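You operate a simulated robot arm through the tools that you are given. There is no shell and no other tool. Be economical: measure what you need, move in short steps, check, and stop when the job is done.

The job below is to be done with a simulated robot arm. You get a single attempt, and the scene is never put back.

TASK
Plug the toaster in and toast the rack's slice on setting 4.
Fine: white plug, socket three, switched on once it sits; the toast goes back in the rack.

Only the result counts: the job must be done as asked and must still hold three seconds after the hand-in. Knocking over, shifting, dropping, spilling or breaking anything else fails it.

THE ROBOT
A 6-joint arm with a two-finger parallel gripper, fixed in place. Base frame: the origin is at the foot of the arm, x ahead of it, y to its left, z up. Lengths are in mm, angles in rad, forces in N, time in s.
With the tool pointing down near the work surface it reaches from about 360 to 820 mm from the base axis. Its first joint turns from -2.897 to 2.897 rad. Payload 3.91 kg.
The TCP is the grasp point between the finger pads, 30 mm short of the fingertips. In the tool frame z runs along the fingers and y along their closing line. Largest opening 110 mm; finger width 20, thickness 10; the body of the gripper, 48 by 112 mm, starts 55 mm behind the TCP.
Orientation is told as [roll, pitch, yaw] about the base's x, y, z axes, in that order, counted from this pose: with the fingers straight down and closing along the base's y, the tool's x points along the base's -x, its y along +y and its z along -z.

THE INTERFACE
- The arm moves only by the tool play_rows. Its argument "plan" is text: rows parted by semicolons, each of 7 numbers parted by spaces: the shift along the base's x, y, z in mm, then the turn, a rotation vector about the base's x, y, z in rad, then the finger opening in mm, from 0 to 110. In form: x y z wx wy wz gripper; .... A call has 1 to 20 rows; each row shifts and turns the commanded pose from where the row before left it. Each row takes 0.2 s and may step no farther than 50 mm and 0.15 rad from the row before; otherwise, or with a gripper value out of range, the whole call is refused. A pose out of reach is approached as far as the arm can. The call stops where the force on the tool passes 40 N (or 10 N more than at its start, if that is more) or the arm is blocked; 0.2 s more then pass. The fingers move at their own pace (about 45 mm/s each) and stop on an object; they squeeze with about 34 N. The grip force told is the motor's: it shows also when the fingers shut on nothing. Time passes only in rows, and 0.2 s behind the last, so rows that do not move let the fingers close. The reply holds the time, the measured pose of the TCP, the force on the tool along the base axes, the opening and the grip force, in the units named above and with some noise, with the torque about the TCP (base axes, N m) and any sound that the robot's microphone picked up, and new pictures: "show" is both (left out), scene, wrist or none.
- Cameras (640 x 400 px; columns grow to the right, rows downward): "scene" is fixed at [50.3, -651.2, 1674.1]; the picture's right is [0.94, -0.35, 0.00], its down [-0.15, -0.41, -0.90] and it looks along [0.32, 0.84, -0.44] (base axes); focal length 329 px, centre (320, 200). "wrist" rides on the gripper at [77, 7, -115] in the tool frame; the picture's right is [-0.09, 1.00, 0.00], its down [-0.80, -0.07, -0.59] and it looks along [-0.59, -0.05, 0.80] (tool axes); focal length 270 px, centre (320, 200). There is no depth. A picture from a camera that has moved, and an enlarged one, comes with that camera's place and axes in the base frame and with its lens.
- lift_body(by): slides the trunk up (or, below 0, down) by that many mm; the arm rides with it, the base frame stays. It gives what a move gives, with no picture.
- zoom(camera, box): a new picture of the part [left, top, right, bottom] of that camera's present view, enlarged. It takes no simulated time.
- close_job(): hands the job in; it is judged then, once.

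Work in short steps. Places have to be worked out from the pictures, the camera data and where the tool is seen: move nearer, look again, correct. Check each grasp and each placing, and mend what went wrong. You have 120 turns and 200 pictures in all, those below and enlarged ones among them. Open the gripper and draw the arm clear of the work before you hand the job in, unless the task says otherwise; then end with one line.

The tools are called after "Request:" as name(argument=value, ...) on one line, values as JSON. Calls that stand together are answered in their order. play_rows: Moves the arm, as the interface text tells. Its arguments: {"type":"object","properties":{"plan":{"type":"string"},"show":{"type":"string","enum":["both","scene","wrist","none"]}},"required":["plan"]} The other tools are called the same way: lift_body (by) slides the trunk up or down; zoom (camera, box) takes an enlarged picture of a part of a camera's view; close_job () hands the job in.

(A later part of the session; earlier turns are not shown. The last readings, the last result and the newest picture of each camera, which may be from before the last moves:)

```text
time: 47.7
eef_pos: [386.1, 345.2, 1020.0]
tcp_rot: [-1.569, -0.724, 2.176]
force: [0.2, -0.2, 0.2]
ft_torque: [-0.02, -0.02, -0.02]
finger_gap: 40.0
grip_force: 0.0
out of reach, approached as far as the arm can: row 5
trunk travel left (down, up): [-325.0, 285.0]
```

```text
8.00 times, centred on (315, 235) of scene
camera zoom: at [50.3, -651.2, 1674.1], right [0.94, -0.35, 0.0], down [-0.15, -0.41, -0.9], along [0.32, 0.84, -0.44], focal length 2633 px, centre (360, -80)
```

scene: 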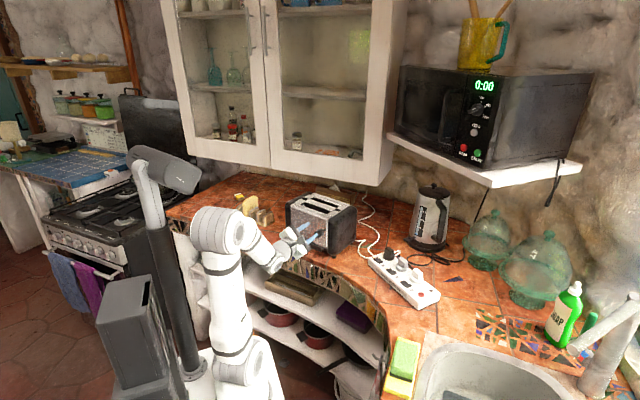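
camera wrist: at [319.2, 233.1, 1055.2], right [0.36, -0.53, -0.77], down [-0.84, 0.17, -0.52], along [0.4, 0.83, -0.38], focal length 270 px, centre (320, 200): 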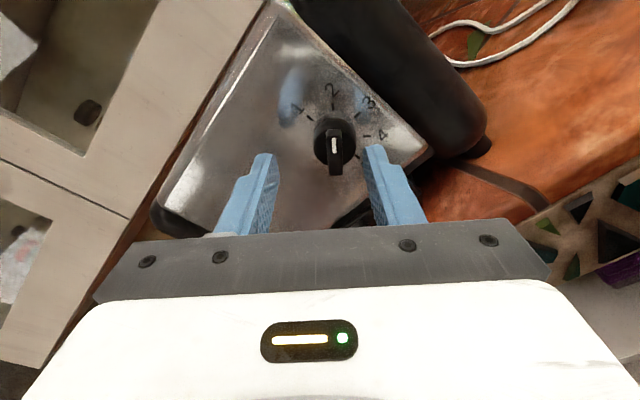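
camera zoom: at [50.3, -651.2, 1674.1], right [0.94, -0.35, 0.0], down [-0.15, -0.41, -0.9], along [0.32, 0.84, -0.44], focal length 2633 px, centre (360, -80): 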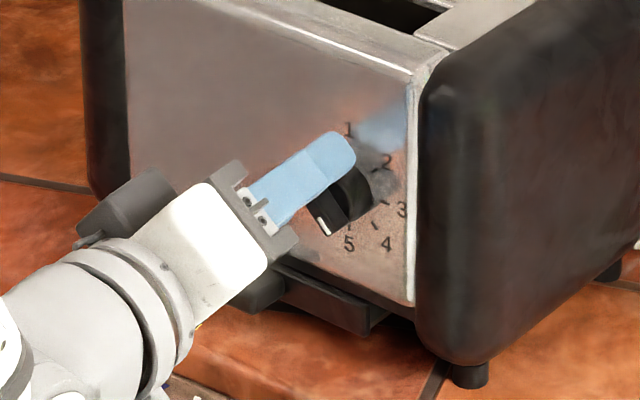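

The dial reads 4. Now I rise and pitch the tool back to vertical, then head for the rack.

Request:
play_rows(plan="-4 -2.8 25 0 0 0 40;0 0 25 -0.0814 0.1177 0 40;0 0 25 -0.0814 0.1177 0 40;0 0 20 -0.0814 0.1177 0 40;0 0 20 -0.0814 0.1177 0 40;0 0 20 -0.0814 0.1177 0 40;0 0 10 -0.0814 0.1177 0 60;0 0 10 -0.0814 0.1177 0 60;0 0 10 -0.0814 0.1177 0 60;0 0 0 -0.0814 0.1177 0 60;0 0 0 -0.0814 0.1177 0 60;0 0 0 -0.0797 0.1152 0 60", show="scene")

Request:
zoom(camera="scene", box=[225, 185, 365, 265])

```text
time: 50.3
eef_pos: [380.9, 342.9, 1185.2]
tcp_rot: [0.004, 0.0, 1.455]
force: [0.5, -0.3, 1.2]
ft_torque: [0.0, -0.02, 0.04]
finger_gap: 60.0
grip_force: 0.2
trunk travel left (down, up): [-325.0, 285.0]
```

scene: 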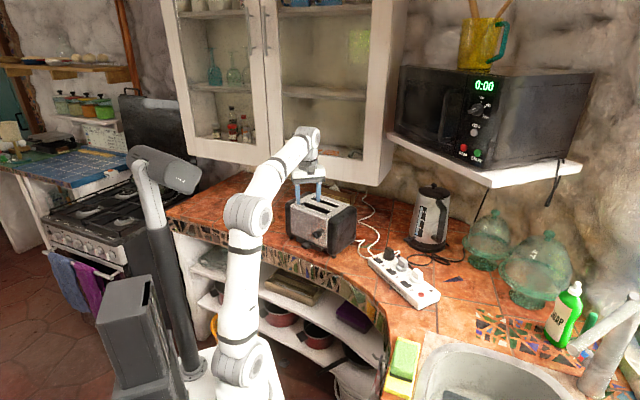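

```text
4.57 times, centred on (295, 225) of scene
camera zoom: at [50.3, -651.2, 1674.1], right [0.94, -0.35, 0.0], down [-0.15, -0.41, -0.9], along [0.32, 0.84, -0.44], focal length 1504 px, centre (434, 86)
```

zoom: 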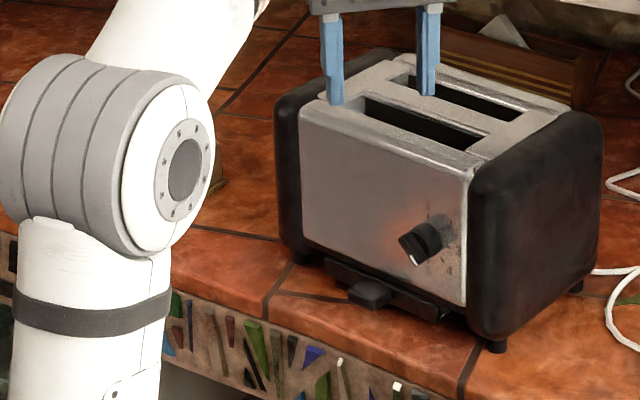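

The pointer shows 4 from the scene side too. I move toward the rack, yawing to 0.64 so the fingers close along the rack axis.

Request:
play_rows(plan="-23.7 42.4 0 0 0 -0.135 80;-23.7 42.4 0 0 0 -0.135 80;-23.7 42.4 0 0 0 -0.135 80;-23.7 42.4 0 0 0 -0.135 80;-23.7 42.4 0 0 0 -0.135 80;-23.7 42.4 0 0 0 -0.135 80;-23.7 42.4 0 0 0 0 80;0 0 0 0 0 0 80", show="both")

Request:
zoom(camera="scene", box=[220, 180, 290, 230])

```text
time: 52.1
eef_pos: [205.6, 603.9, 1151.5]
tcp_rot: [0.002, -0.002, 0.645]
force: [-1.2, 1.0, -0.3]
ft_torque: [0.0, -0.04, 0.02]
finger_gap: 80.1
grip_force: 0.0
out of reach, approached as far as the arm can: row 6, 7
trunk travel left (down, up): [-325.0, 285.0]
camera wrist: at [139.8, 563.8, 1265.7], right [-0.53, 0.85, 0.0], down [0.68, 0.42, 0.6], along [0.51, 0.32, -0.8], focal length 270 px, centre (320, 200)
```

scene: 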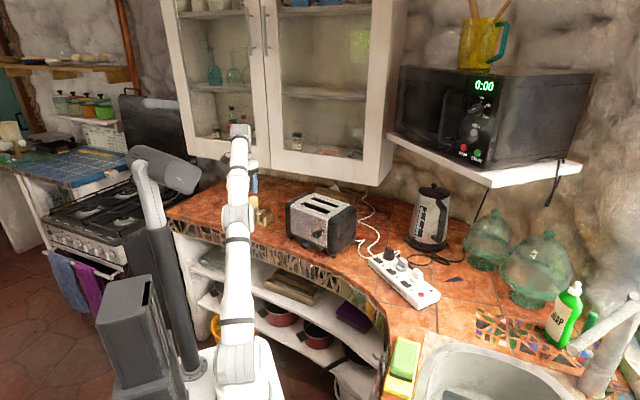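
wrist: 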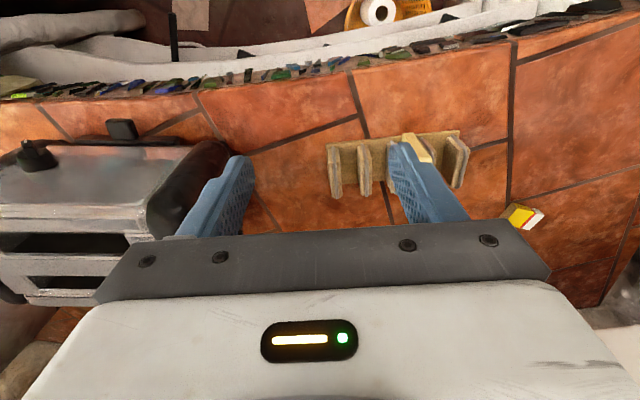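

```text
8.00 times, centred on (255, 205) of scene
camera zoom: at [50.3, -651.2, 1674.1], right [0.94, -0.35, 0.0], down [-0.15, -0.41, -0.9], along [0.32, 0.84, -0.44], focal length 2633 px, centre (840, 160)
```

zoom: 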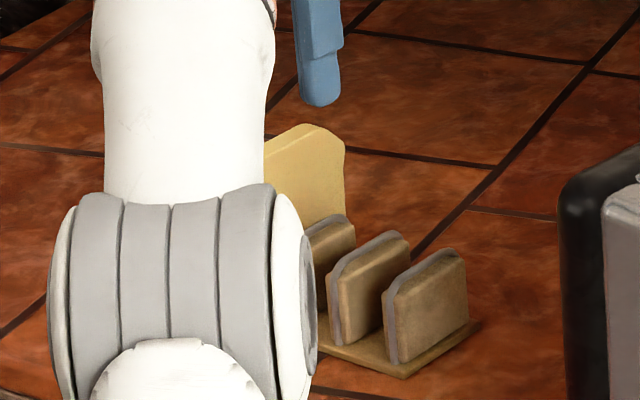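

The reach shrinks up high, so I step lower and outward to see the rack better.

Request:
play_rows(plan="0 10 -40 0 0 0 110;0 30 -20 0 0 0 110;0 35 0 0 0 0 110;0 0 0 0 0 0 110", show="wrist")

Request:
zoom(camera="wrist", box=[240, 40, 480, 190])

Request:
zoom(camera="scene", box=[220, 180, 290, 230])

```text
time: 53.1
eef_pos: [202.8, 654.4, 1084.3]
tcp_rot: [0.003, 0.0, 0.643]
force: [0.0, 1.1, -0.9]
ft_torque: [0.02, 0.0, -0.01]
finger_gap: 110.2
grip_force: 0.0
out of reach, approached as far as the arm can: row 3
trunk travel left (down, up): [-325.0, 285.0]
camera wrist: at [137.2, 613.1, 1197.9], right [-0.53, 0.85, 0.0], down [0.68, 0.42, 0.6], along [0.51, 0.32, -0.8], focal length 270 px, centre (320, 200)
```

wrist: 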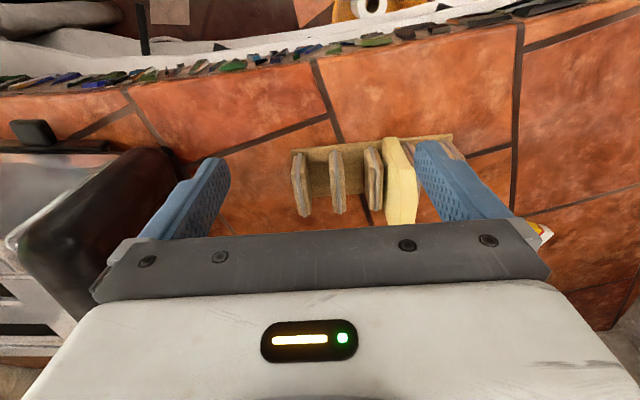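

```text
2.67 times, centred on (360, 115) of wrist
camera zoom: at [137.2, 613.1, 1197.9], right [-0.53, 0.85, 0.0], down [0.68, 0.42, 0.6], along [0.51, 0.32, -0.8], focal length 721 px, centre (213, 427)
```

zoom: 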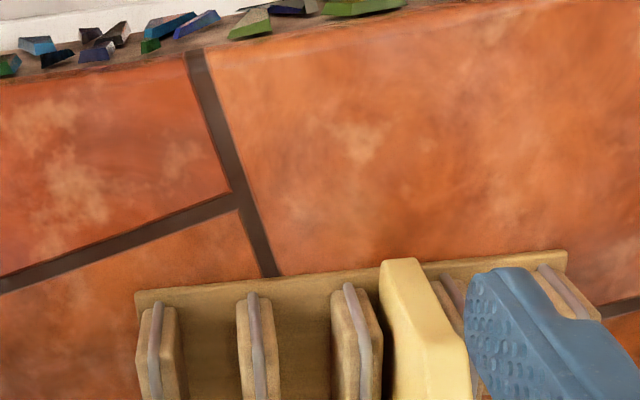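

```text
8.00 times, centred on (255, 205) of scene
camera zoom: at [50.3, -651.2, 1674.1], right [0.94, -0.35, 0.0], down [-0.15, -0.41, -0.9], along [0.32, 0.84, -0.44], focal length 2633 px, centre (840, 160)
```

zoom: 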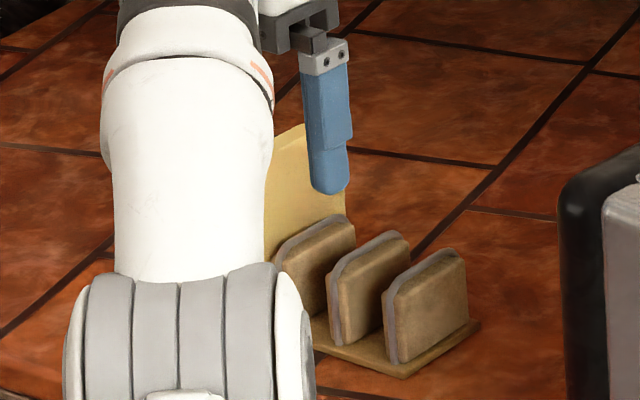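

The arm's shoulder is low compared with the wrist, so raising the trunk should extend reach. I lift the trunk 150 and go down and outward with the arm toward about (215,740).

Request:
lift_body(by=150)

Request:
play_rows(plan="0 20 -40 0 0 0 110;2 20 -40 0 0 0 110;2 20 -20 0 0 0 110;2 20 -20 0 0 0 110;0 0 0 0 0 0 110", show="both")

Request:
zoom(camera="wrist", box=[240, 40, 480, 190])

```text
time: 54.8
eef_pos: [202.9, 652.9, 1235.1]
tcp_rot: [0.003, -0.002, 0.643]
force: [0.0, -0.3, 0.3]
ft_torque: [-0.03, -0.01, 0.03]
finger_gap: 110.2
grip_force: 0.0
trunk travel left (down, up): [-475.0, 135.0]
```

```text
time: 56.0
eef_pos: [203.6, 708.7, 1112.7]
tcp_rot: [0.0, -0.003, 0.642]
force: [0.6, -0.2, 0.0]
ft_torque: [0.01, -0.03, 0.04]
finger_gap: 110.0
grip_force: 0.0
out of reach, approached as far as the arm can: row 3, 4
trunk travel left (down, up): [-475.0, 135.0]
camera wrist: at [138.5, 668.6, 1226.8], right [-0.53, 0.85, 0.0], down [0.68, 0.42, 0.6], along [0.51, 0.31, -0.8], focal length 270 px, centre (320, 200)
```

scene: 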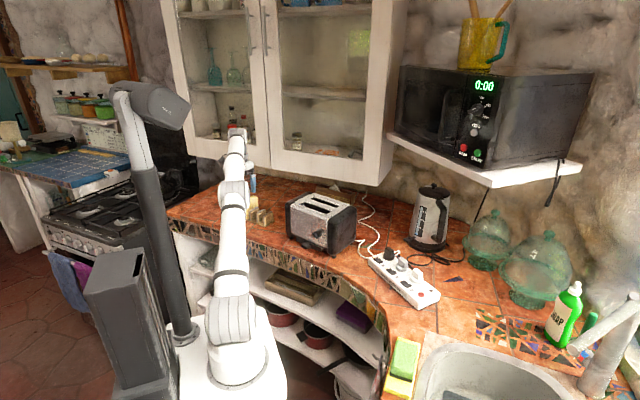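
wrist: 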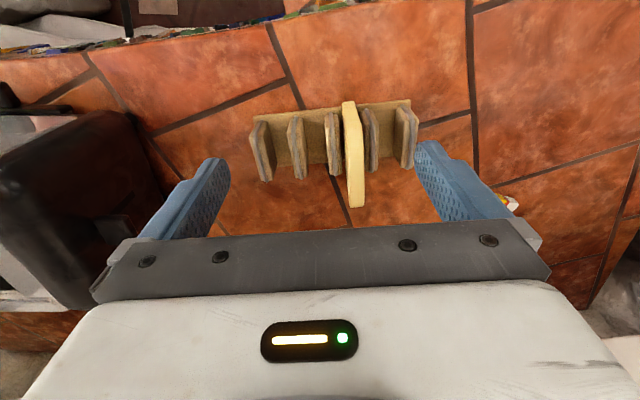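

```text
2.67 times, centred on (360, 115) of wrist
camera zoom: at [138.5, 668.6, 1226.8], right [-0.53, 0.85, 0.0], down [0.68, 0.42, 0.6], along [0.51, 0.31, -0.8], focal length 721 px, centre (213, 427)
```

zoom: 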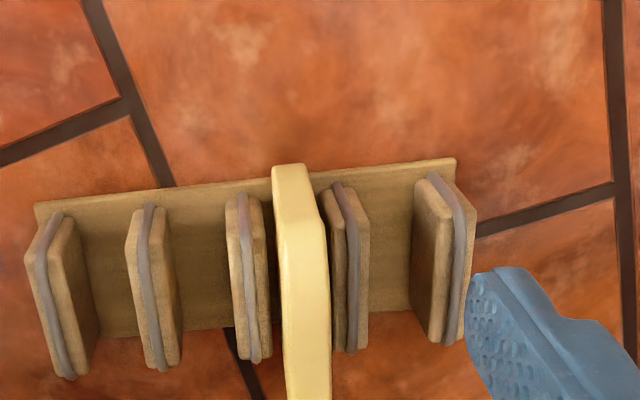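

Now the slice is clear: it stands in the gap between dividers 3 and 4, centre about (240,774), top near z=1000. I move over it at z≈1060 in steps.

Request:
play_rows(plan="0 15 -25 0 0 0.026 60;10 15 -25 0 0 0 60;10 15 0 0 0 0 60;9 14 0 0 0 0 60;0 0 0 0 0 0 60", show="wrist")

Request:
zoom(camera="wrist", box=[200, 60, 440, 210])

```text
time: 57.2
eef_pos: [221.5, 727.6, 1052.7]
tcp_rot: [0.002, 0.0, 0.67]
force: [-0.3, 0.0, 0.0]
ft_torque: [0.02, -0.02, 0.04]
finger_gap: 59.9
grip_force: 0.0
out of reach, approached as far as the arm can: row 1, 2, 3, 4
trunk travel left (down, up): [-475.0, 135.0]
camera wrist: at [157.5, 684.1, 1167.1], right [-0.55, 0.84, 0.0], down [0.67, 0.44, 0.6], along [0.5, 0.33, -0.8], focal length 270 px, centre (320, 200)
```

wrist: 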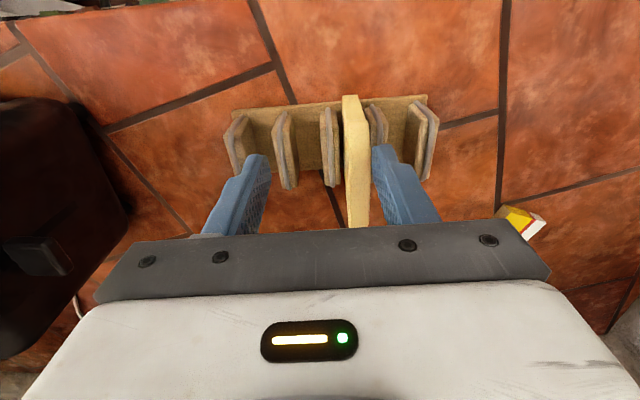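

```text
2.67 times, centred on (320, 135) of wrist
camera zoom: at [157.5, 684.1, 1167.1], right [-0.55, 0.84, 0.0], down [0.67, 0.44, 0.6], along [0.5, 0.33, -0.8], focal length 721 px, centre (320, 373)
```

zoom: 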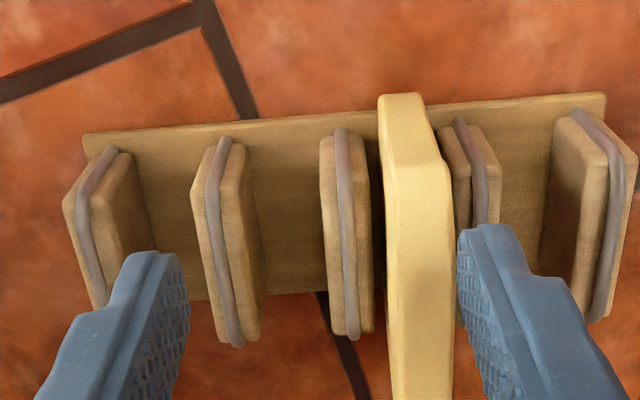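

The reach still falls short, so I raise the trunk 130 more and come back down with the arm.

Request:
lift_body(by=130)

Request:
play_rows(plan="0 0 -45 0 0 0 60;0 0 -45 0 0 0 60;0 0 -40 0 0 0 60;6 20 0 0 0 0 60;6 20 0 0 0 0 60;0 0 0 0 0 0 60", show="wrist")

Request:
zoom(camera="wrist", box=[200, 60, 440, 210])

```text
time: 58.8
eef_pos: [222.3, 727.1, 1182.7]
tcp_rot: [0.0, 0.0, 0.669]
force: [0.0, 0.2, -0.9]
ft_torque: [-0.03, -0.04, 0.03]
finger_gap: 59.8
grip_force: 0.0
trunk travel left (down, up): [-605.0, 5.0]
```

```text
time: 60.2
eef_pos: [230.1, 751.4, 1051.5]
tcp_rot: [0.004, -0.002, 0.67]
force: [0.7, 0.6, -0.6]
ft_torque: [0.02, 0.01, -0.07]
finger_gap: 59.9
grip_force: 0.0
out of reach, approached as far as the arm can: row 5
trunk travel left (down, up): [-605.0, 5.0]
camera wrist: at [166.2, 708.8, 1166.2], right [-0.55, 0.84, 0.0], down [0.67, 0.44, 0.6], along [0.5, 0.33, -0.8], focal length 270 px, centre (320, 200)
```

wrist: 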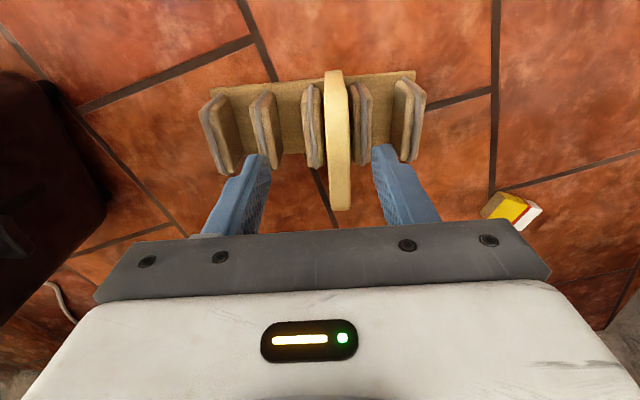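

```text
2.67 times, centred on (320, 135) of wrist
camera zoom: at [166.2, 708.8, 1166.2], right [-0.55, 0.84, 0.0], down [0.67, 0.44, 0.6], along [0.5, 0.33, -0.8], focal length 721 px, centre (320, 373)
```

zoom: 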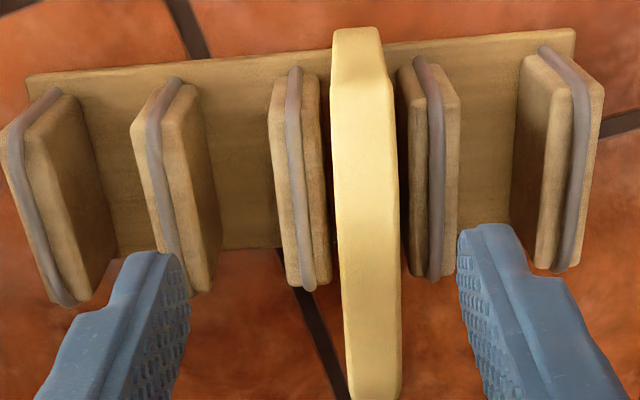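

The slice needs an 11–12 mm shift along the closing line. I do that while descending halfway.

Request:
play_rows(plan="-3.7 4.7 -15 0 0 0 60;-3.7 4.7 -15 0 0 0 60;0 0 0 0 0 0 60", show="wrist")

Request:
zoom(camera="wrist", box=[200, 60, 440, 210])

Request:
zoom(camera="scene", box=[220, 170, 290, 230])

```text
time: 61.0
eef_pos: [221.9, 755.6, 1021.2]
tcp_rot: [0.002, 0.0, 0.67]
force: [1.0, 0.9, 0.8]
ft_torque: [-0.02, 0.02, 0.03]
finger_gap: 60.0
grip_force: 0.0
out of reach, approached as far as the arm can: row 1
trunk travel left (down, up): [-605.0, 5.0]
camera wrist: at [157.5, 713.5, 1135.6], right [-0.55, 0.84, 0.0], down [0.67, 0.44, 0.6], along [0.5, 0.33, -0.8], focal length 270 px, centre (320, 200)
```

wrist: 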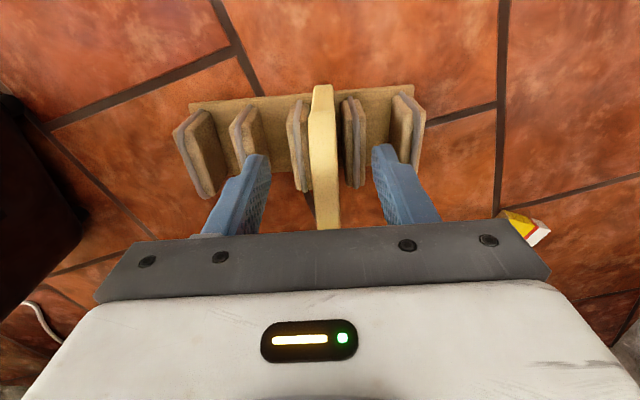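

```text
2.67 times, centred on (320, 135) of wrist
camera zoom: at [157.5, 713.5, 1135.6], right [-0.55, 0.84, 0.0], down [0.67, 0.44, 0.6], along [0.5, 0.33, -0.8], focal length 721 px, centre (320, 373)
```

zoom: 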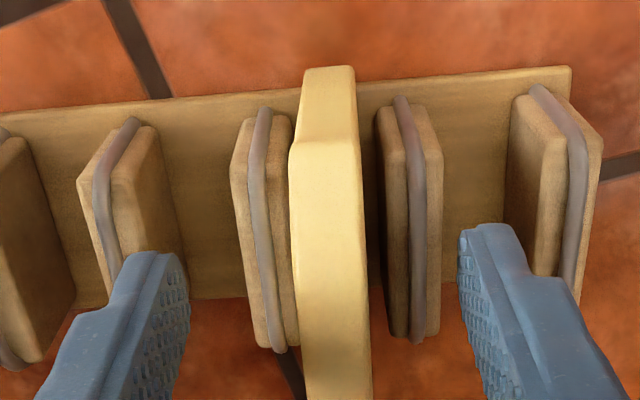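

```text
6.67 times, centred on (255, 200) of scene
camera zoom: at [50.3, -651.2, 1674.1], right [0.94, -0.35, 0.0], down [-0.15, -0.41, -0.9], along [0.32, 0.84, -0.44], focal length 2194 px, centre (753, 200)
```

zoom: 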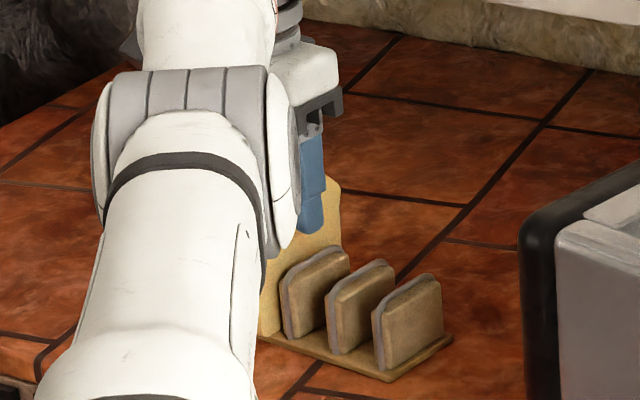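

It's centred across the slice now. I descend to z≈992, keeping the tips above the dividers, and close.

Request:
play_rows(plan="2.5 2 -15 0 0 0 60;2.5 2 -14 0 0 0 60;0 0 0 0 0 0 5;0 0 0 0 0 0 5;0 0 0 0 0 0 5;0 0 0 0 0 0 5", show="wrist")

Request:
zoom(camera="wrist", box=[200, 60, 440, 210])

Request:
zoom(camera="scene", box=[220, 170, 290, 230])

```text
time: 62.4
eef_pos: [225.8, 754.5, 992.5]
tcp_rot: [0.002, -0.003, 0.671]
force: [-1.1, 2.0, 0.7]
ft_torque: [0.05, 0.05, 0.03]
finger_gap: 14.5
grip_force: 7.7
out of reach, approached as far as the arm can: row 2
trunk travel left (down, up): [-605.0, 5.0]
camera wrist: at [161.2, 712.0, 1106.8], right [-0.55, 0.83, 0.0], down [0.67, 0.44, 0.6], along [0.5, 0.33, -0.8], focal length 270 px, centre (320, 200)
```

wrist: 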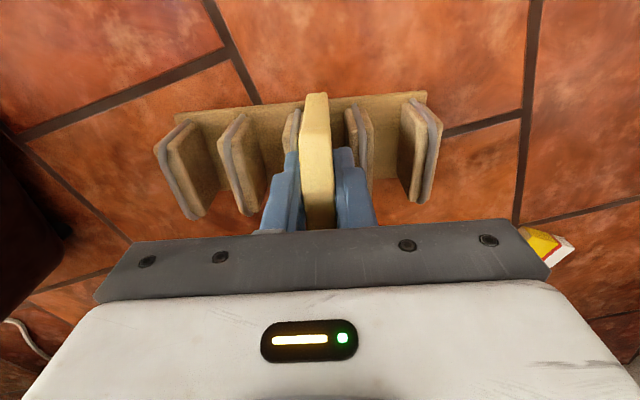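

```text
2.67 times, centred on (320, 135) of wrist
camera zoom: at [161.2, 712.0, 1106.8], right [-0.55, 0.83, 0.0], down [0.67, 0.44, 0.6], along [0.5, 0.33, -0.8], focal length 721 px, centre (320, 373)
```

zoom: 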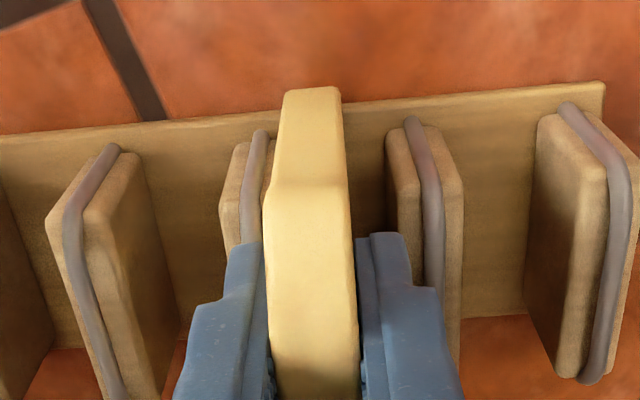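

```text
6.67 times, centred on (255, 200) of scene
camera zoom: at [50.3, -651.2, 1674.1], right [0.94, -0.35, 0.0], down [-0.15, -0.41, -0.9], along [0.32, 0.84, -0.44], focal length 2194 px, centre (753, 200)
```

zoom: 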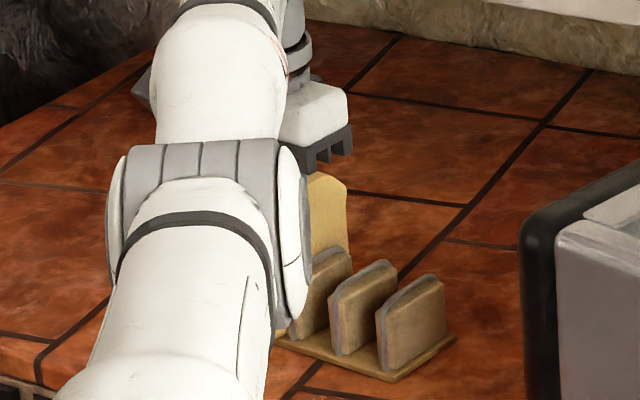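

The fingers closed on the slice at 14.5 mm. I wait a moment for the grip to settle, then lift slightly.

Request:
play_rows(plan="0 0 0 0 0 0 5;0 0 0 0 0 0 5;0 0 12 0 0 0 5;0 0 12 0 0 0 5", show="none")

Request:
zoom(camera="wrist", box=[200, 60, 440, 210])

Request:
zoom(camera="scene", box=[220, 170, 290, 230])

```text
time: 63.4
eef_pos: [225.6, 753.7, 1016.2]
tcp_rot: [0.0, 0.0, 0.672]
force: [-1.4, 0.7, -0.3]
ft_torque: [0.1, 0.03, 0.05]
finger_gap: 14.6
grip_force: 8.0
trunk travel left (down, up): [-605.0, 5.0]
```

```text
2.67 times, centred on (320, 135) of wrist
camera zoom: at [161.2, 711.7, 1130.3], right [-0.55, 0.84, 0.0], down [0.67, 0.44, 0.59], along [0.5, 0.33, -0.8], focal length 721 px, centre (320, 373)
```

zoom: 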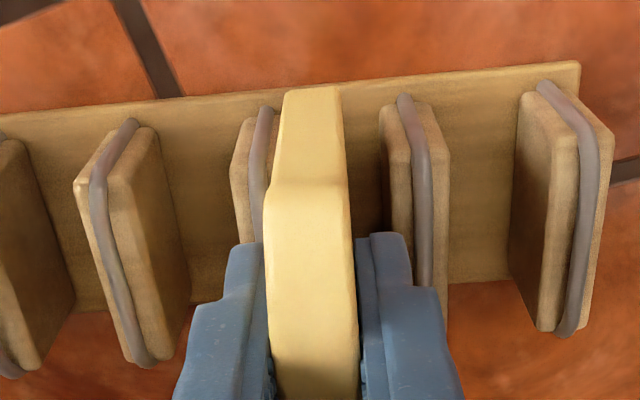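

```text
6.67 times, centred on (255, 200) of scene
camera zoom: at [50.3, -651.2, 1674.1], right [0.94, -0.35, 0.0], down [-0.15, -0.41, -0.9], along [0.32, 0.84, -0.44], focal length 2194 px, centre (753, 200)
```

zoom: 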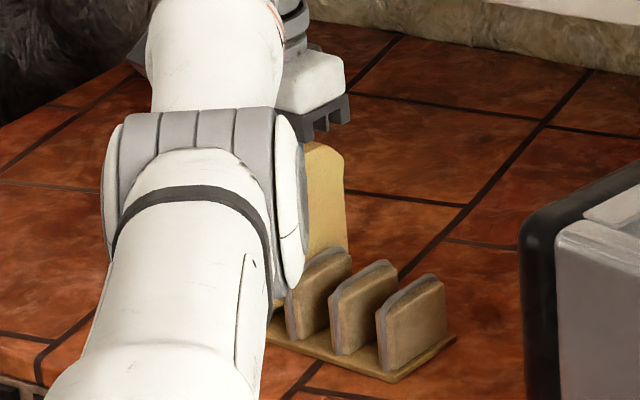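

The slice is lifted, and the rack hasn't moved. I back it out parallel to the dividers, rise to about 1200, and carry it to the toaster's front slot (centre about (452,447), top z≈1067) while yawing +1.48.

Request:
play_rows(plan="-15 -12 28 0 0 0 5;-15 -12 28 0 0 0 5;7 -22 26 0 0 0 5;7 -22 26 0 0 0 5;7 -22 26 0 0 0 5;7 -22 26 0 0 0 5;7 -22 26 0 0 0 5;0 0 0 0 0 0 5", show="wrist")

Request:
play_rows(plan="20 -16 0 0 0 0.148 5;25 -20 0 0 0 0.148 5;25 -20 0 0 0 0.148 5;25 -20 0 0 0 0.148 5;25 -20 0 0 0 0.148 5;25 -20 0 0 0 0.148 5;25 -20 0 0 0 0.148 5;25 -20 0 0 0 0.148 5;25 -20 0 0 0 0.148 5;7 -4 0 0 0 0.148 5;0 0 0 0 0 0 5", show="both")

```text
time: 65.2
eef_pos: [243.6, 711.2, 1208.0]
tcp_rot: [-0.003, 0.002, 0.67]
force: [0.4, -0.1, -0.9]
ft_torque: [0.04, 0.0, 0.01]
finger_gap: 14.8
grip_force: 8.0
out of reach, approached as far as the arm can: row 1, 2, 3, 4, 5, 6, 7
trunk travel left (down, up): [-605.0, 5.0]
camera wrist: at [179.1, 669.8, 1322.2], right [-0.55, 0.84, 0.0], down [0.67, 0.44, 0.59], along [0.5, 0.33, -0.81], focal length 270 px, centre (320, 200)
```

wrist: 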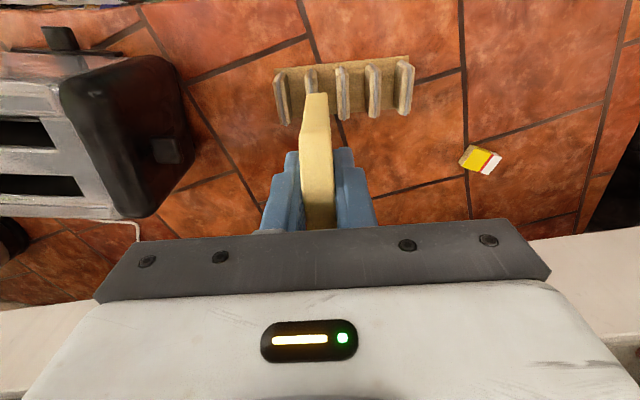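

```text
time: 67.6
eef_pos: [441.9, 620.1, 1228.3]
tcp_rot: [0.001, 0.0, 2.152]
force: [0.4, 0.7, -1.2]
ft_torque: [0.0, 0.02, 0.03]
finger_gap: 14.5
grip_force: 8.3
out of reach, approached as far as the arm can: row 1, 2, 3, 4, 5, 6, 7, 8, 9
trunk travel left (down, up): [-605.0, 5.0]
camera wrist: at [479.2, 552.9, 1342.2], right [-0.88, -0.47, 0.0], down [-0.38, 0.71, 0.6], along [-0.28, 0.52, -0.8], focal length 270 px, centre (320, 200)
```

scene: 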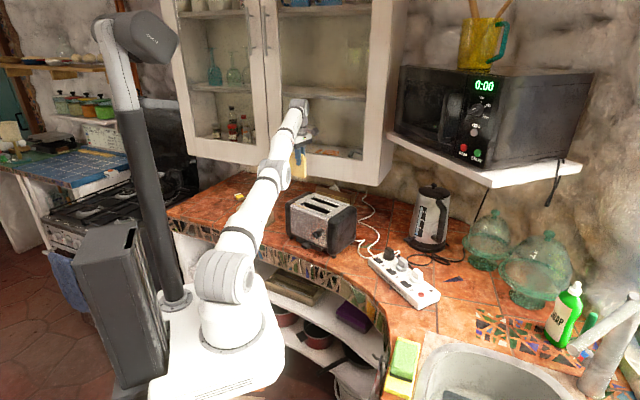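
wrist: 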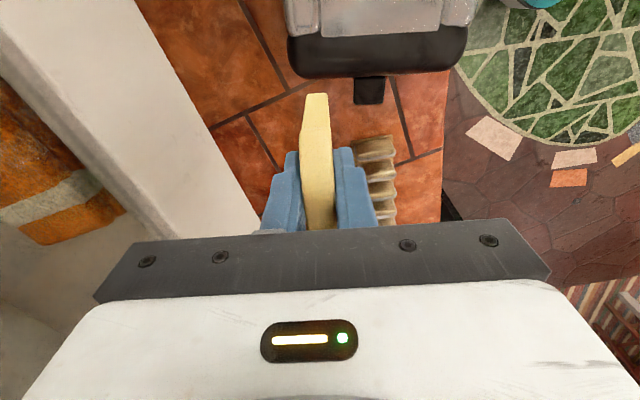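

The pose slid along the reach limit but is safe, and the slice is held. I move to above the slot centre.

Request:
play_rows(plan="3 -45 0 0 0 0 5;4 -45 0 0 0 0 5;4 -45 0 0 0 0 5;4 -40 0 0 0 0 5;0 0 0 0 0 0 5", show="both")

Request:
zoom(camera="wrist", box=[200, 50, 440, 200])

Request:
zoom(camera="scene", box=[270, 160, 370, 260])

```text
time: 68.8
eef_pos: [446.3, 615.3, 1231.9]
tcp_rot: [0.004, -0.001, 2.15]
force: [0.2, -0.2, -0.8]
ft_torque: [-0.03, -0.02, 0.01]
finger_gap: 14.3
grip_force: 7.9
out of reach, approached as far as the arm can: row 1, 2, 3, 4
trunk travel left (down, up): [-605.0, 5.0]
camera wrist: at [483.5, 548.1, 1345.5], right [-0.88, -0.47, 0.0], down [-0.38, 0.71, 0.59], along [-0.28, 0.52, -0.8], focal length 270 px, centre (320, 200)
```

scene: 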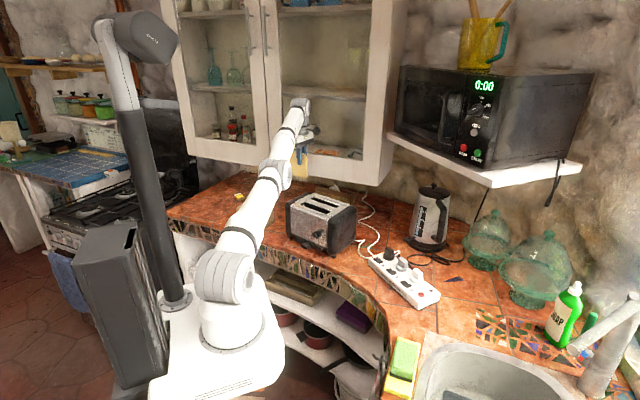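
wrist: 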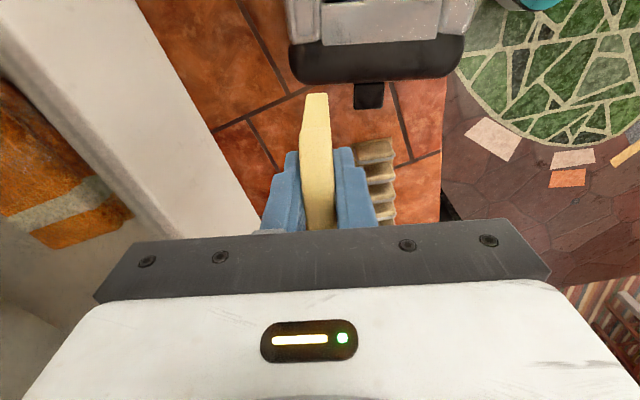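

```text
2.67 times, centred on (320, 125) of wrist
camera zoom: at [483.5, 548.1, 1345.5], right [-0.88, -0.47, 0.0], down [-0.38, 0.71, 0.59], along [-0.28, 0.52, -0.8], focal length 721 px, centre (320, 400)
```

zoom: 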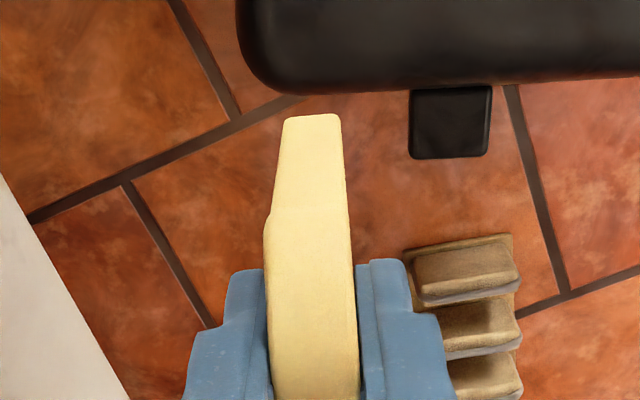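

```text
4.00 times, centred on (320, 210) of scene
camera zoom: at [50.3, -651.2, 1674.1], right [0.94, -0.35, 0.0], down [-0.15, -0.41, -0.9], along [0.32, 0.84, -0.44], focal length 1316 px, centre (320, 160)
```

zoom: 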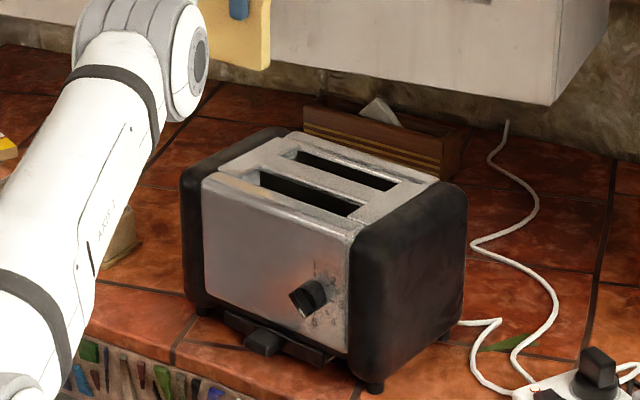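

The arm seems stuck near its fully straight elbow: sideways moves work, but inward ones don't. I pull straight inward toward the base in several rows, staying high, to unbend it.

Request:
play_rows(plan="-20 -28 0 0 0 0 5;-20 -28 0 0 0 0 5;-20 -28 0 0 0 0 5;-20 -28 0 0 0 0 5;0 0 0 0 0 0 5", show="none")

```text
time: 70.0
eef_pos: [447.4, 615.6, 1231.3]
tcp_rot: [0.003, -0.001, 2.15]
force: [0.9, -0.3, -0.2]
ft_torque: [0.05, -0.03, -0.02]
finger_gap: 14.9
grip_force: 7.8
out of reach, approached as far as the arm can: row 1, 2, 3, 4
trunk travel left (down, up): [-605.0, 5.0]
```

A pure downward move worked before at the limit, so I drop 60 mm (clear space here) to unbend, then try a small inward move.

Request:
play_rows(plan="0 0 -30 0 0 0 5;0 0 -30 0 0 0 5;0 0 0 0 0 0 5", show="none")

```text
time: 70.8
eef_pos: [455.7, 630.0, 1178.6]
tcp_rot: [0.001, -0.001, 2.149]
force: [-0.4, 0.2, -0.6]
ft_torque: [0.03, -0.03, 0.01]
finger_gap: 14.7
grip_force: 8.2
out of reach, approached as far as the arm can: row 1, 2
trunk travel left (down, up): [-605.0, 5.0]
```

The elbow has probably slipped slightly into hyperextension on the way up, where it can't fold. I push outward to full stretch while going down, which should bend it back the right way.

Request:
play_rows(plan="20 28 0 0 0 0 5;15 20 -25 0 0 0 5;15 20 -25 0 0 0 5;0 0 -30 0 0 0 5;0 0 -30 0 0 0 5;0 0 0 0 0 0 5", show="none")

```text
time: 71.7
eef_pos: [467.1, 645.0, 1116.9]
tcp_rot: [-0.015, -0.011, 2.153]
force: [-6.1, 2.8, 13.8]
ft_torque: [-0.22, 0.15, -0.12]
finger_gap: 15.1
grip_force: 8.6
out of reach, approached as far as the arm can: row 1, 2, 3
trunk travel left (down, up): [-605.0, 5.0]
stopped in row 4: the force on the tool passed its limit (the readings are from after the stop); the commanded pose is now the measured one
```

Something was touched. I look right away.

Request:
play_rows(plan="0 0 0 0 0 0 5", show="both")

Request:
zoom(camera="scene", box=[230, 80, 400, 210])

```text
time: 72.1
eef_pos: [466.8, 644.5, 1115.7]
tcp_rot: [-0.017, -0.014, 2.154]
force: [-3.4, 8.7, 19.8]
ft_torque: [-0.11, 0.01, -0.01]
finger_gap: 14.8
grip_force: 8.5
trunk travel left (down, up): [-605.0, 5.0]
camera wrist: at [503.3, 574.7, 1228.7], right [-0.88, -0.47, -0.02], down [-0.39, 0.7, 0.61], along [-0.28, 0.54, -0.8], focal length 270 px, centre (320, 200)
```

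scene: 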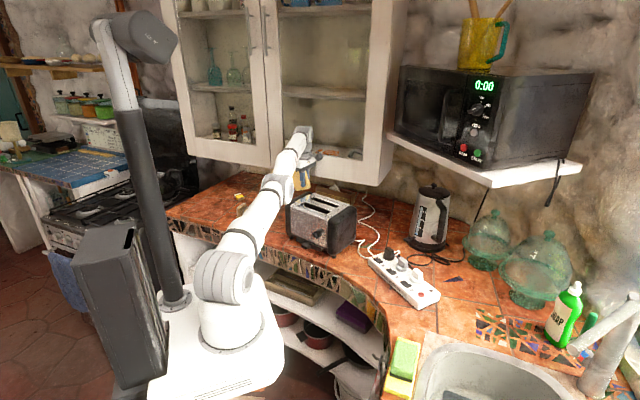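
wrist: 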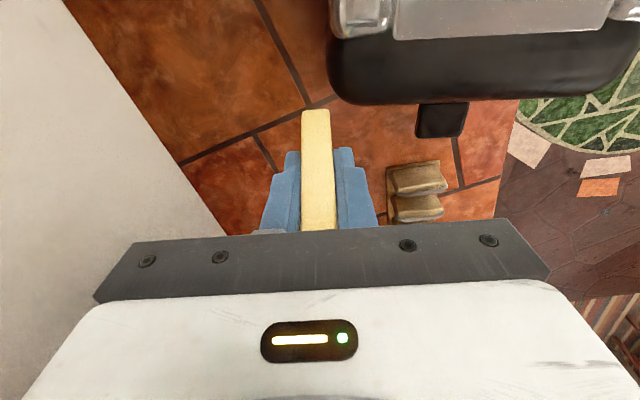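

```text
3.08 times, centred on (315, 145) of scene
camera zoom: at [50.3, -651.2, 1674.1], right [0.94, -0.35, 0.0], down [-0.15, -0.41, -0.9], along [0.32, 0.84, -0.44], focal length 1012 px, centre (335, 369)
```

zoom: 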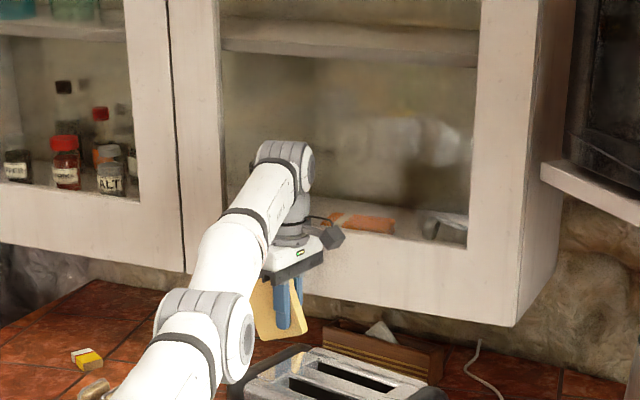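

The gripper body is probably rubbing the cabinet front. I pull inward away from it, which also tests whether the elbow now bends.

Request:
play_rows(plan="-8 -12 0 0 0 0 5;-12 -16 0 0 0 0 5;0 0 0 0 0 0 5", show="none")

```text
time: 72.9
eef_pos: [467.4, 643.3, 1115.8]
tcp_rot: [-0.01, -0.009, 2.151]
force: [-1.8, 4.5, 7.3]
ft_torque: [0.0, 0.05, -0.04]
finger_gap: 14.6
grip_force: 8.3
out of reach, approached as far as the arm can: row 1, 2
trunk travel left (down, up): [-605.0, 5.0]
```

Still stuck against the shell. I first swing sideways (base rotation) away from the cabinet to around (359,721).

Request:
play_rows(plan="-30 22 0 0 0 0 5;-32 20 0 0 0 0 5;-34 18 0 0 0 0 5;0 0 0 0 0 0 5", show="none")

```text
time: 73.9
eef_pos: [369.9, 699.3, 1115.4]
tcp_rot: [-0.014, -0.01, 2.152]
force: [-0.6, -0.1, -0.4]
ft_torque: [-0.02, 0.01, 0.0]
finger_gap: 14.7
grip_force: 8.1
out of reach, approached as far as the arm can: row 2
trunk travel left (down, up): [-605.0, 5.0]
```

It's free of contact (forces zero). Now I go down with an outward bias to bring the elbow through straight.

Request:
play_rows(plan="6 12 -35 0 0 0 5;6 12 -35 0 0 0 5;0 0 0 0 0 0 5;-12 -23 0 0 0 0 5;-12 -23 0 0 0 0 5;0 0 0 0 0 0 5", show="scene")

```text
time: 75.3
eef_pos: [349.1, 660.2, 1043.1]
tcp_rot: [-0.014, -0.01, 2.153]
force: [-0.8, -0.3, -1.8]
ft_torque: [-0.02, -0.01, 0.02]
finger_gap: 14.7
grip_force: 8.2
out of reach, approached as far as the arm can: row 1, 2
trunk travel left (down, up): [-605.0, 5.0]
```

scene: 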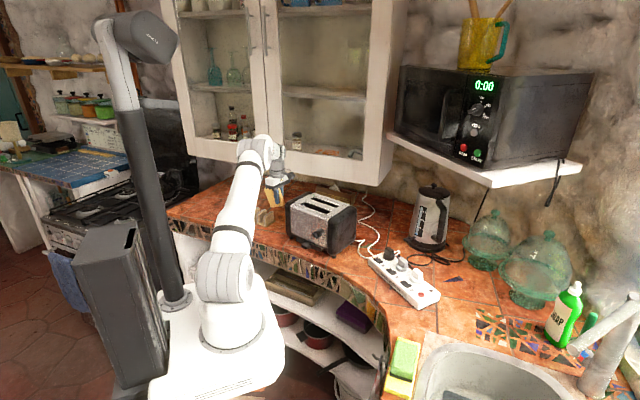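

The elbow is folding properly again. I rise with an inward bias to z≈1205, then go over the slot.

Request:
play_rows(plan="-8 -14 33 0 0 0 5;-8 -14 33 0 0 0 5;-8 -14 33 0 0 0 5;-8 -14 33 0 0 0 5;0 -10 33 0 0 0 5;0 0 0 0 0 0 5", show="none")

```text
time: 76.7
eef_pos: [318.0, 592.3, 1209.4]
tcp_rot: [-0.012, -0.008, 2.152]
force: [-0.2, 0.8, -0.3]
ft_torque: [0.02, -0.01, 0.02]
finger_gap: 14.9
grip_force: 7.6
trunk travel left (down, up): [-605.0, 5.0]
```

No flags this time. I move over the front slot and look.

Request:
play_rows(plan="28 -30.5 0 0 0 0 5;28 -30.5 0 0 0 0 5;28 -30.5 0 0 0 0 5;28 -30.5 0 0 0 0 5;27 -30.5 0 0 0 0 5;0 0 0 0 0 0 5", show="both")

Request:
zoom(camera="wrist", box=[200, 40, 440, 190])

Request:
zoom(camera="scene", box=[270, 150, 370, 250])

```text
time: 78.1
eef_pos: [457.7, 442.0, 1209.4]
tcp_rot: [-0.012, -0.009, 2.154]
force: [-0.2, 0.1, -0.3]
ft_torque: [0.0, -0.03, -0.02]
finger_gap: 14.8
grip_force: 8.2
trunk travel left (down, up): [-605.0, 5.0]
camera wrist: at [492.6, 372.4, 1322.5], right [-0.88, -0.47, -0.01], down [-0.38, 0.7, 0.6], along [-0.28, 0.54, -0.8], focal length 270 px, centre (320, 200)
```

scene: 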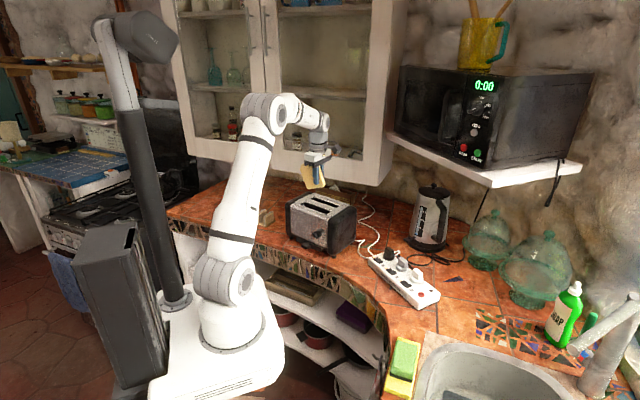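
wrist: 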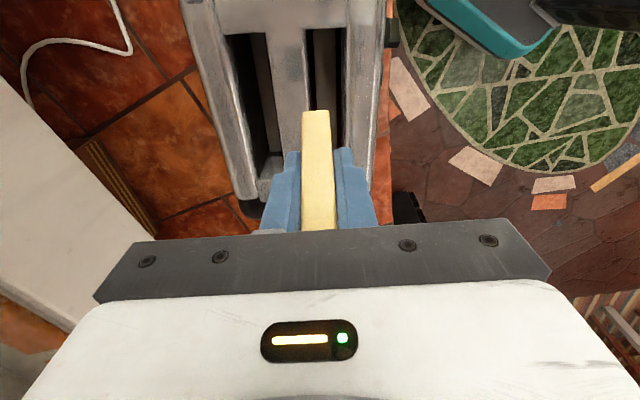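

```text
2.67 times, centred on (320, 115) of wrist
camera zoom: at [492.6, 372.4, 1322.5], right [-0.88, -0.47, -0.01], down [-0.38, 0.7, 0.6], along [-0.28, 0.54, -0.8], focal length 721 px, centre (320, 427)
```

zoom: 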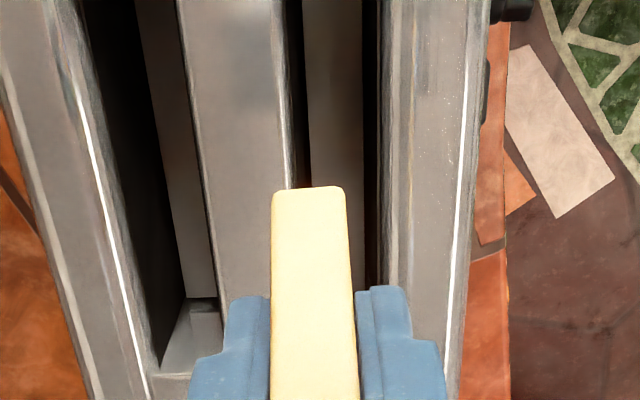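

```text
4.00 times, centred on (320, 200) of scene
camera zoom: at [50.3, -651.2, 1674.1], right [0.94, -0.35, 0.0], down [-0.15, -0.41, -0.9], along [0.32, 0.84, -0.44], focal length 1316 px, centre (320, 200)
```

zoom: 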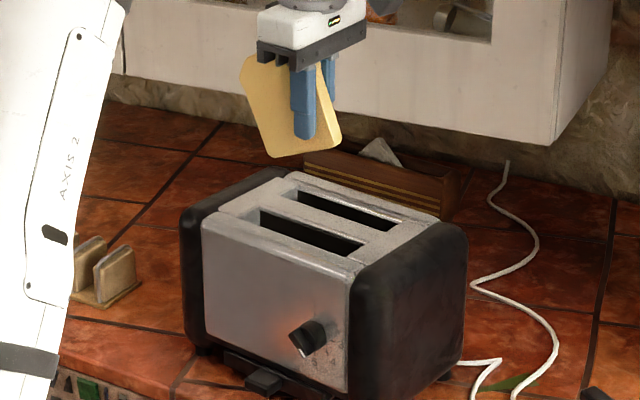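

The slice got rotated about 27° in its own plane by that touch. I level it by tilting the tool about the closing axis, and check that the toaster and box haven't moved.

Request:
play_rows(plan="0 0 0 0.0978 0.0644 0 5;0 0 0 0.0978 0.0644 0 5;0 0 0 0.0978 0.0644 0 5;0 0 0 0.0978 0.0644 0 5;0 0 0 0 0 0 5", show="wrist")

Request:
zoom(camera="scene", box=[280, 150, 360, 230])

Request:
zoom(camera="scene", box=[220, 170, 380, 270])

Request:
zoom(camera="wrist", box=[200, 40, 440, 190])

```text
time: 79.3
eef_pos: [455.8, 441.4, 1209.7]
tcp_rot: [-0.011, -0.48, 2.156]
force: [-0.8, 0.2, 0.1]
ft_torque: [0.0, -0.01, 0.0]
finger_gap: 14.7
grip_force: 8.4
trunk travel left (down, up): [-605.0, 5.0]
camera wrist: at [516.5, 336.7, 1275.0], right [-0.88, -0.48, 0.03], down [-0.19, 0.4, 0.9], along [-0.44, 0.78, -0.44], focal length 270 px, centre (320, 200)
```

wrist: 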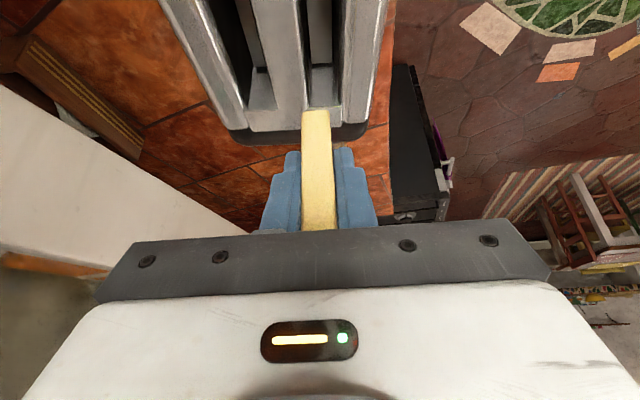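

```text
5.00 times, centred on (320, 190) of scene
camera zoom: at [50.3, -651.2, 1674.1], right [0.94, -0.35, 0.0], down [-0.15, -0.41, -0.9], along [0.32, 0.84, -0.44], focal length 1645 px, centre (320, 250)
```

zoom: 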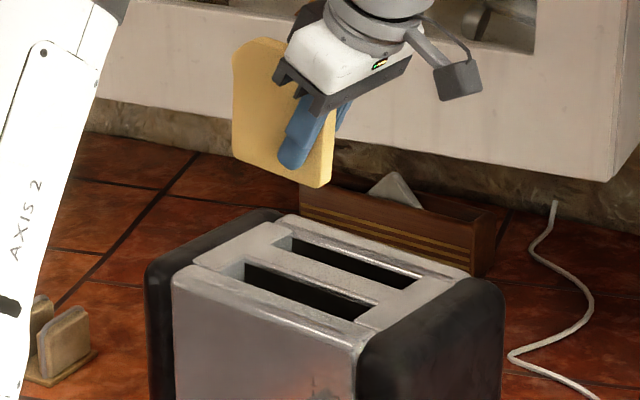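

```text
4.00 times, centred on (300, 220) of scene
camera zoom: at [50.3, -651.2, 1674.1], right [0.94, -0.35, 0.0], down [-0.15, -0.41, -0.9], along [0.32, 0.84, -0.44], focal length 1316 px, centre (400, 120)
```

zoom: 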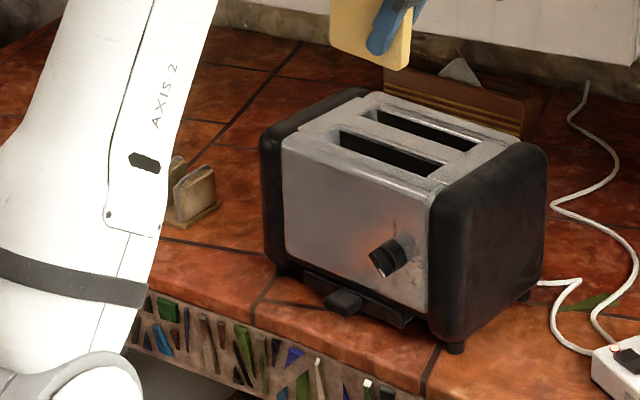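

```text
2.67 times, centred on (320, 115) of wrist
camera zoom: at [516.5, 336.7, 1275.0], right [-0.88, -0.48, 0.03], down [-0.19, 0.4, 0.9], along [-0.44, 0.78, -0.44], focal length 721 px, centre (320, 427)
```

zoom: 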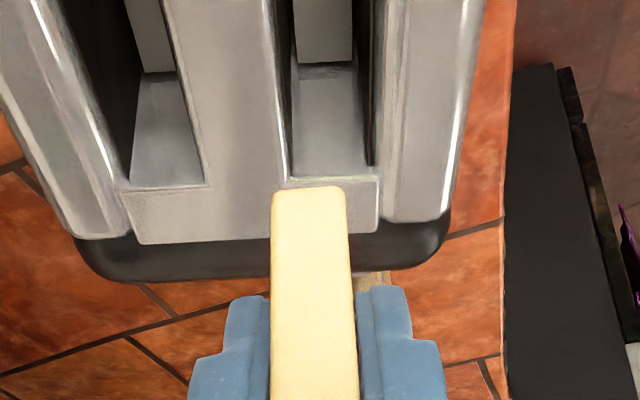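

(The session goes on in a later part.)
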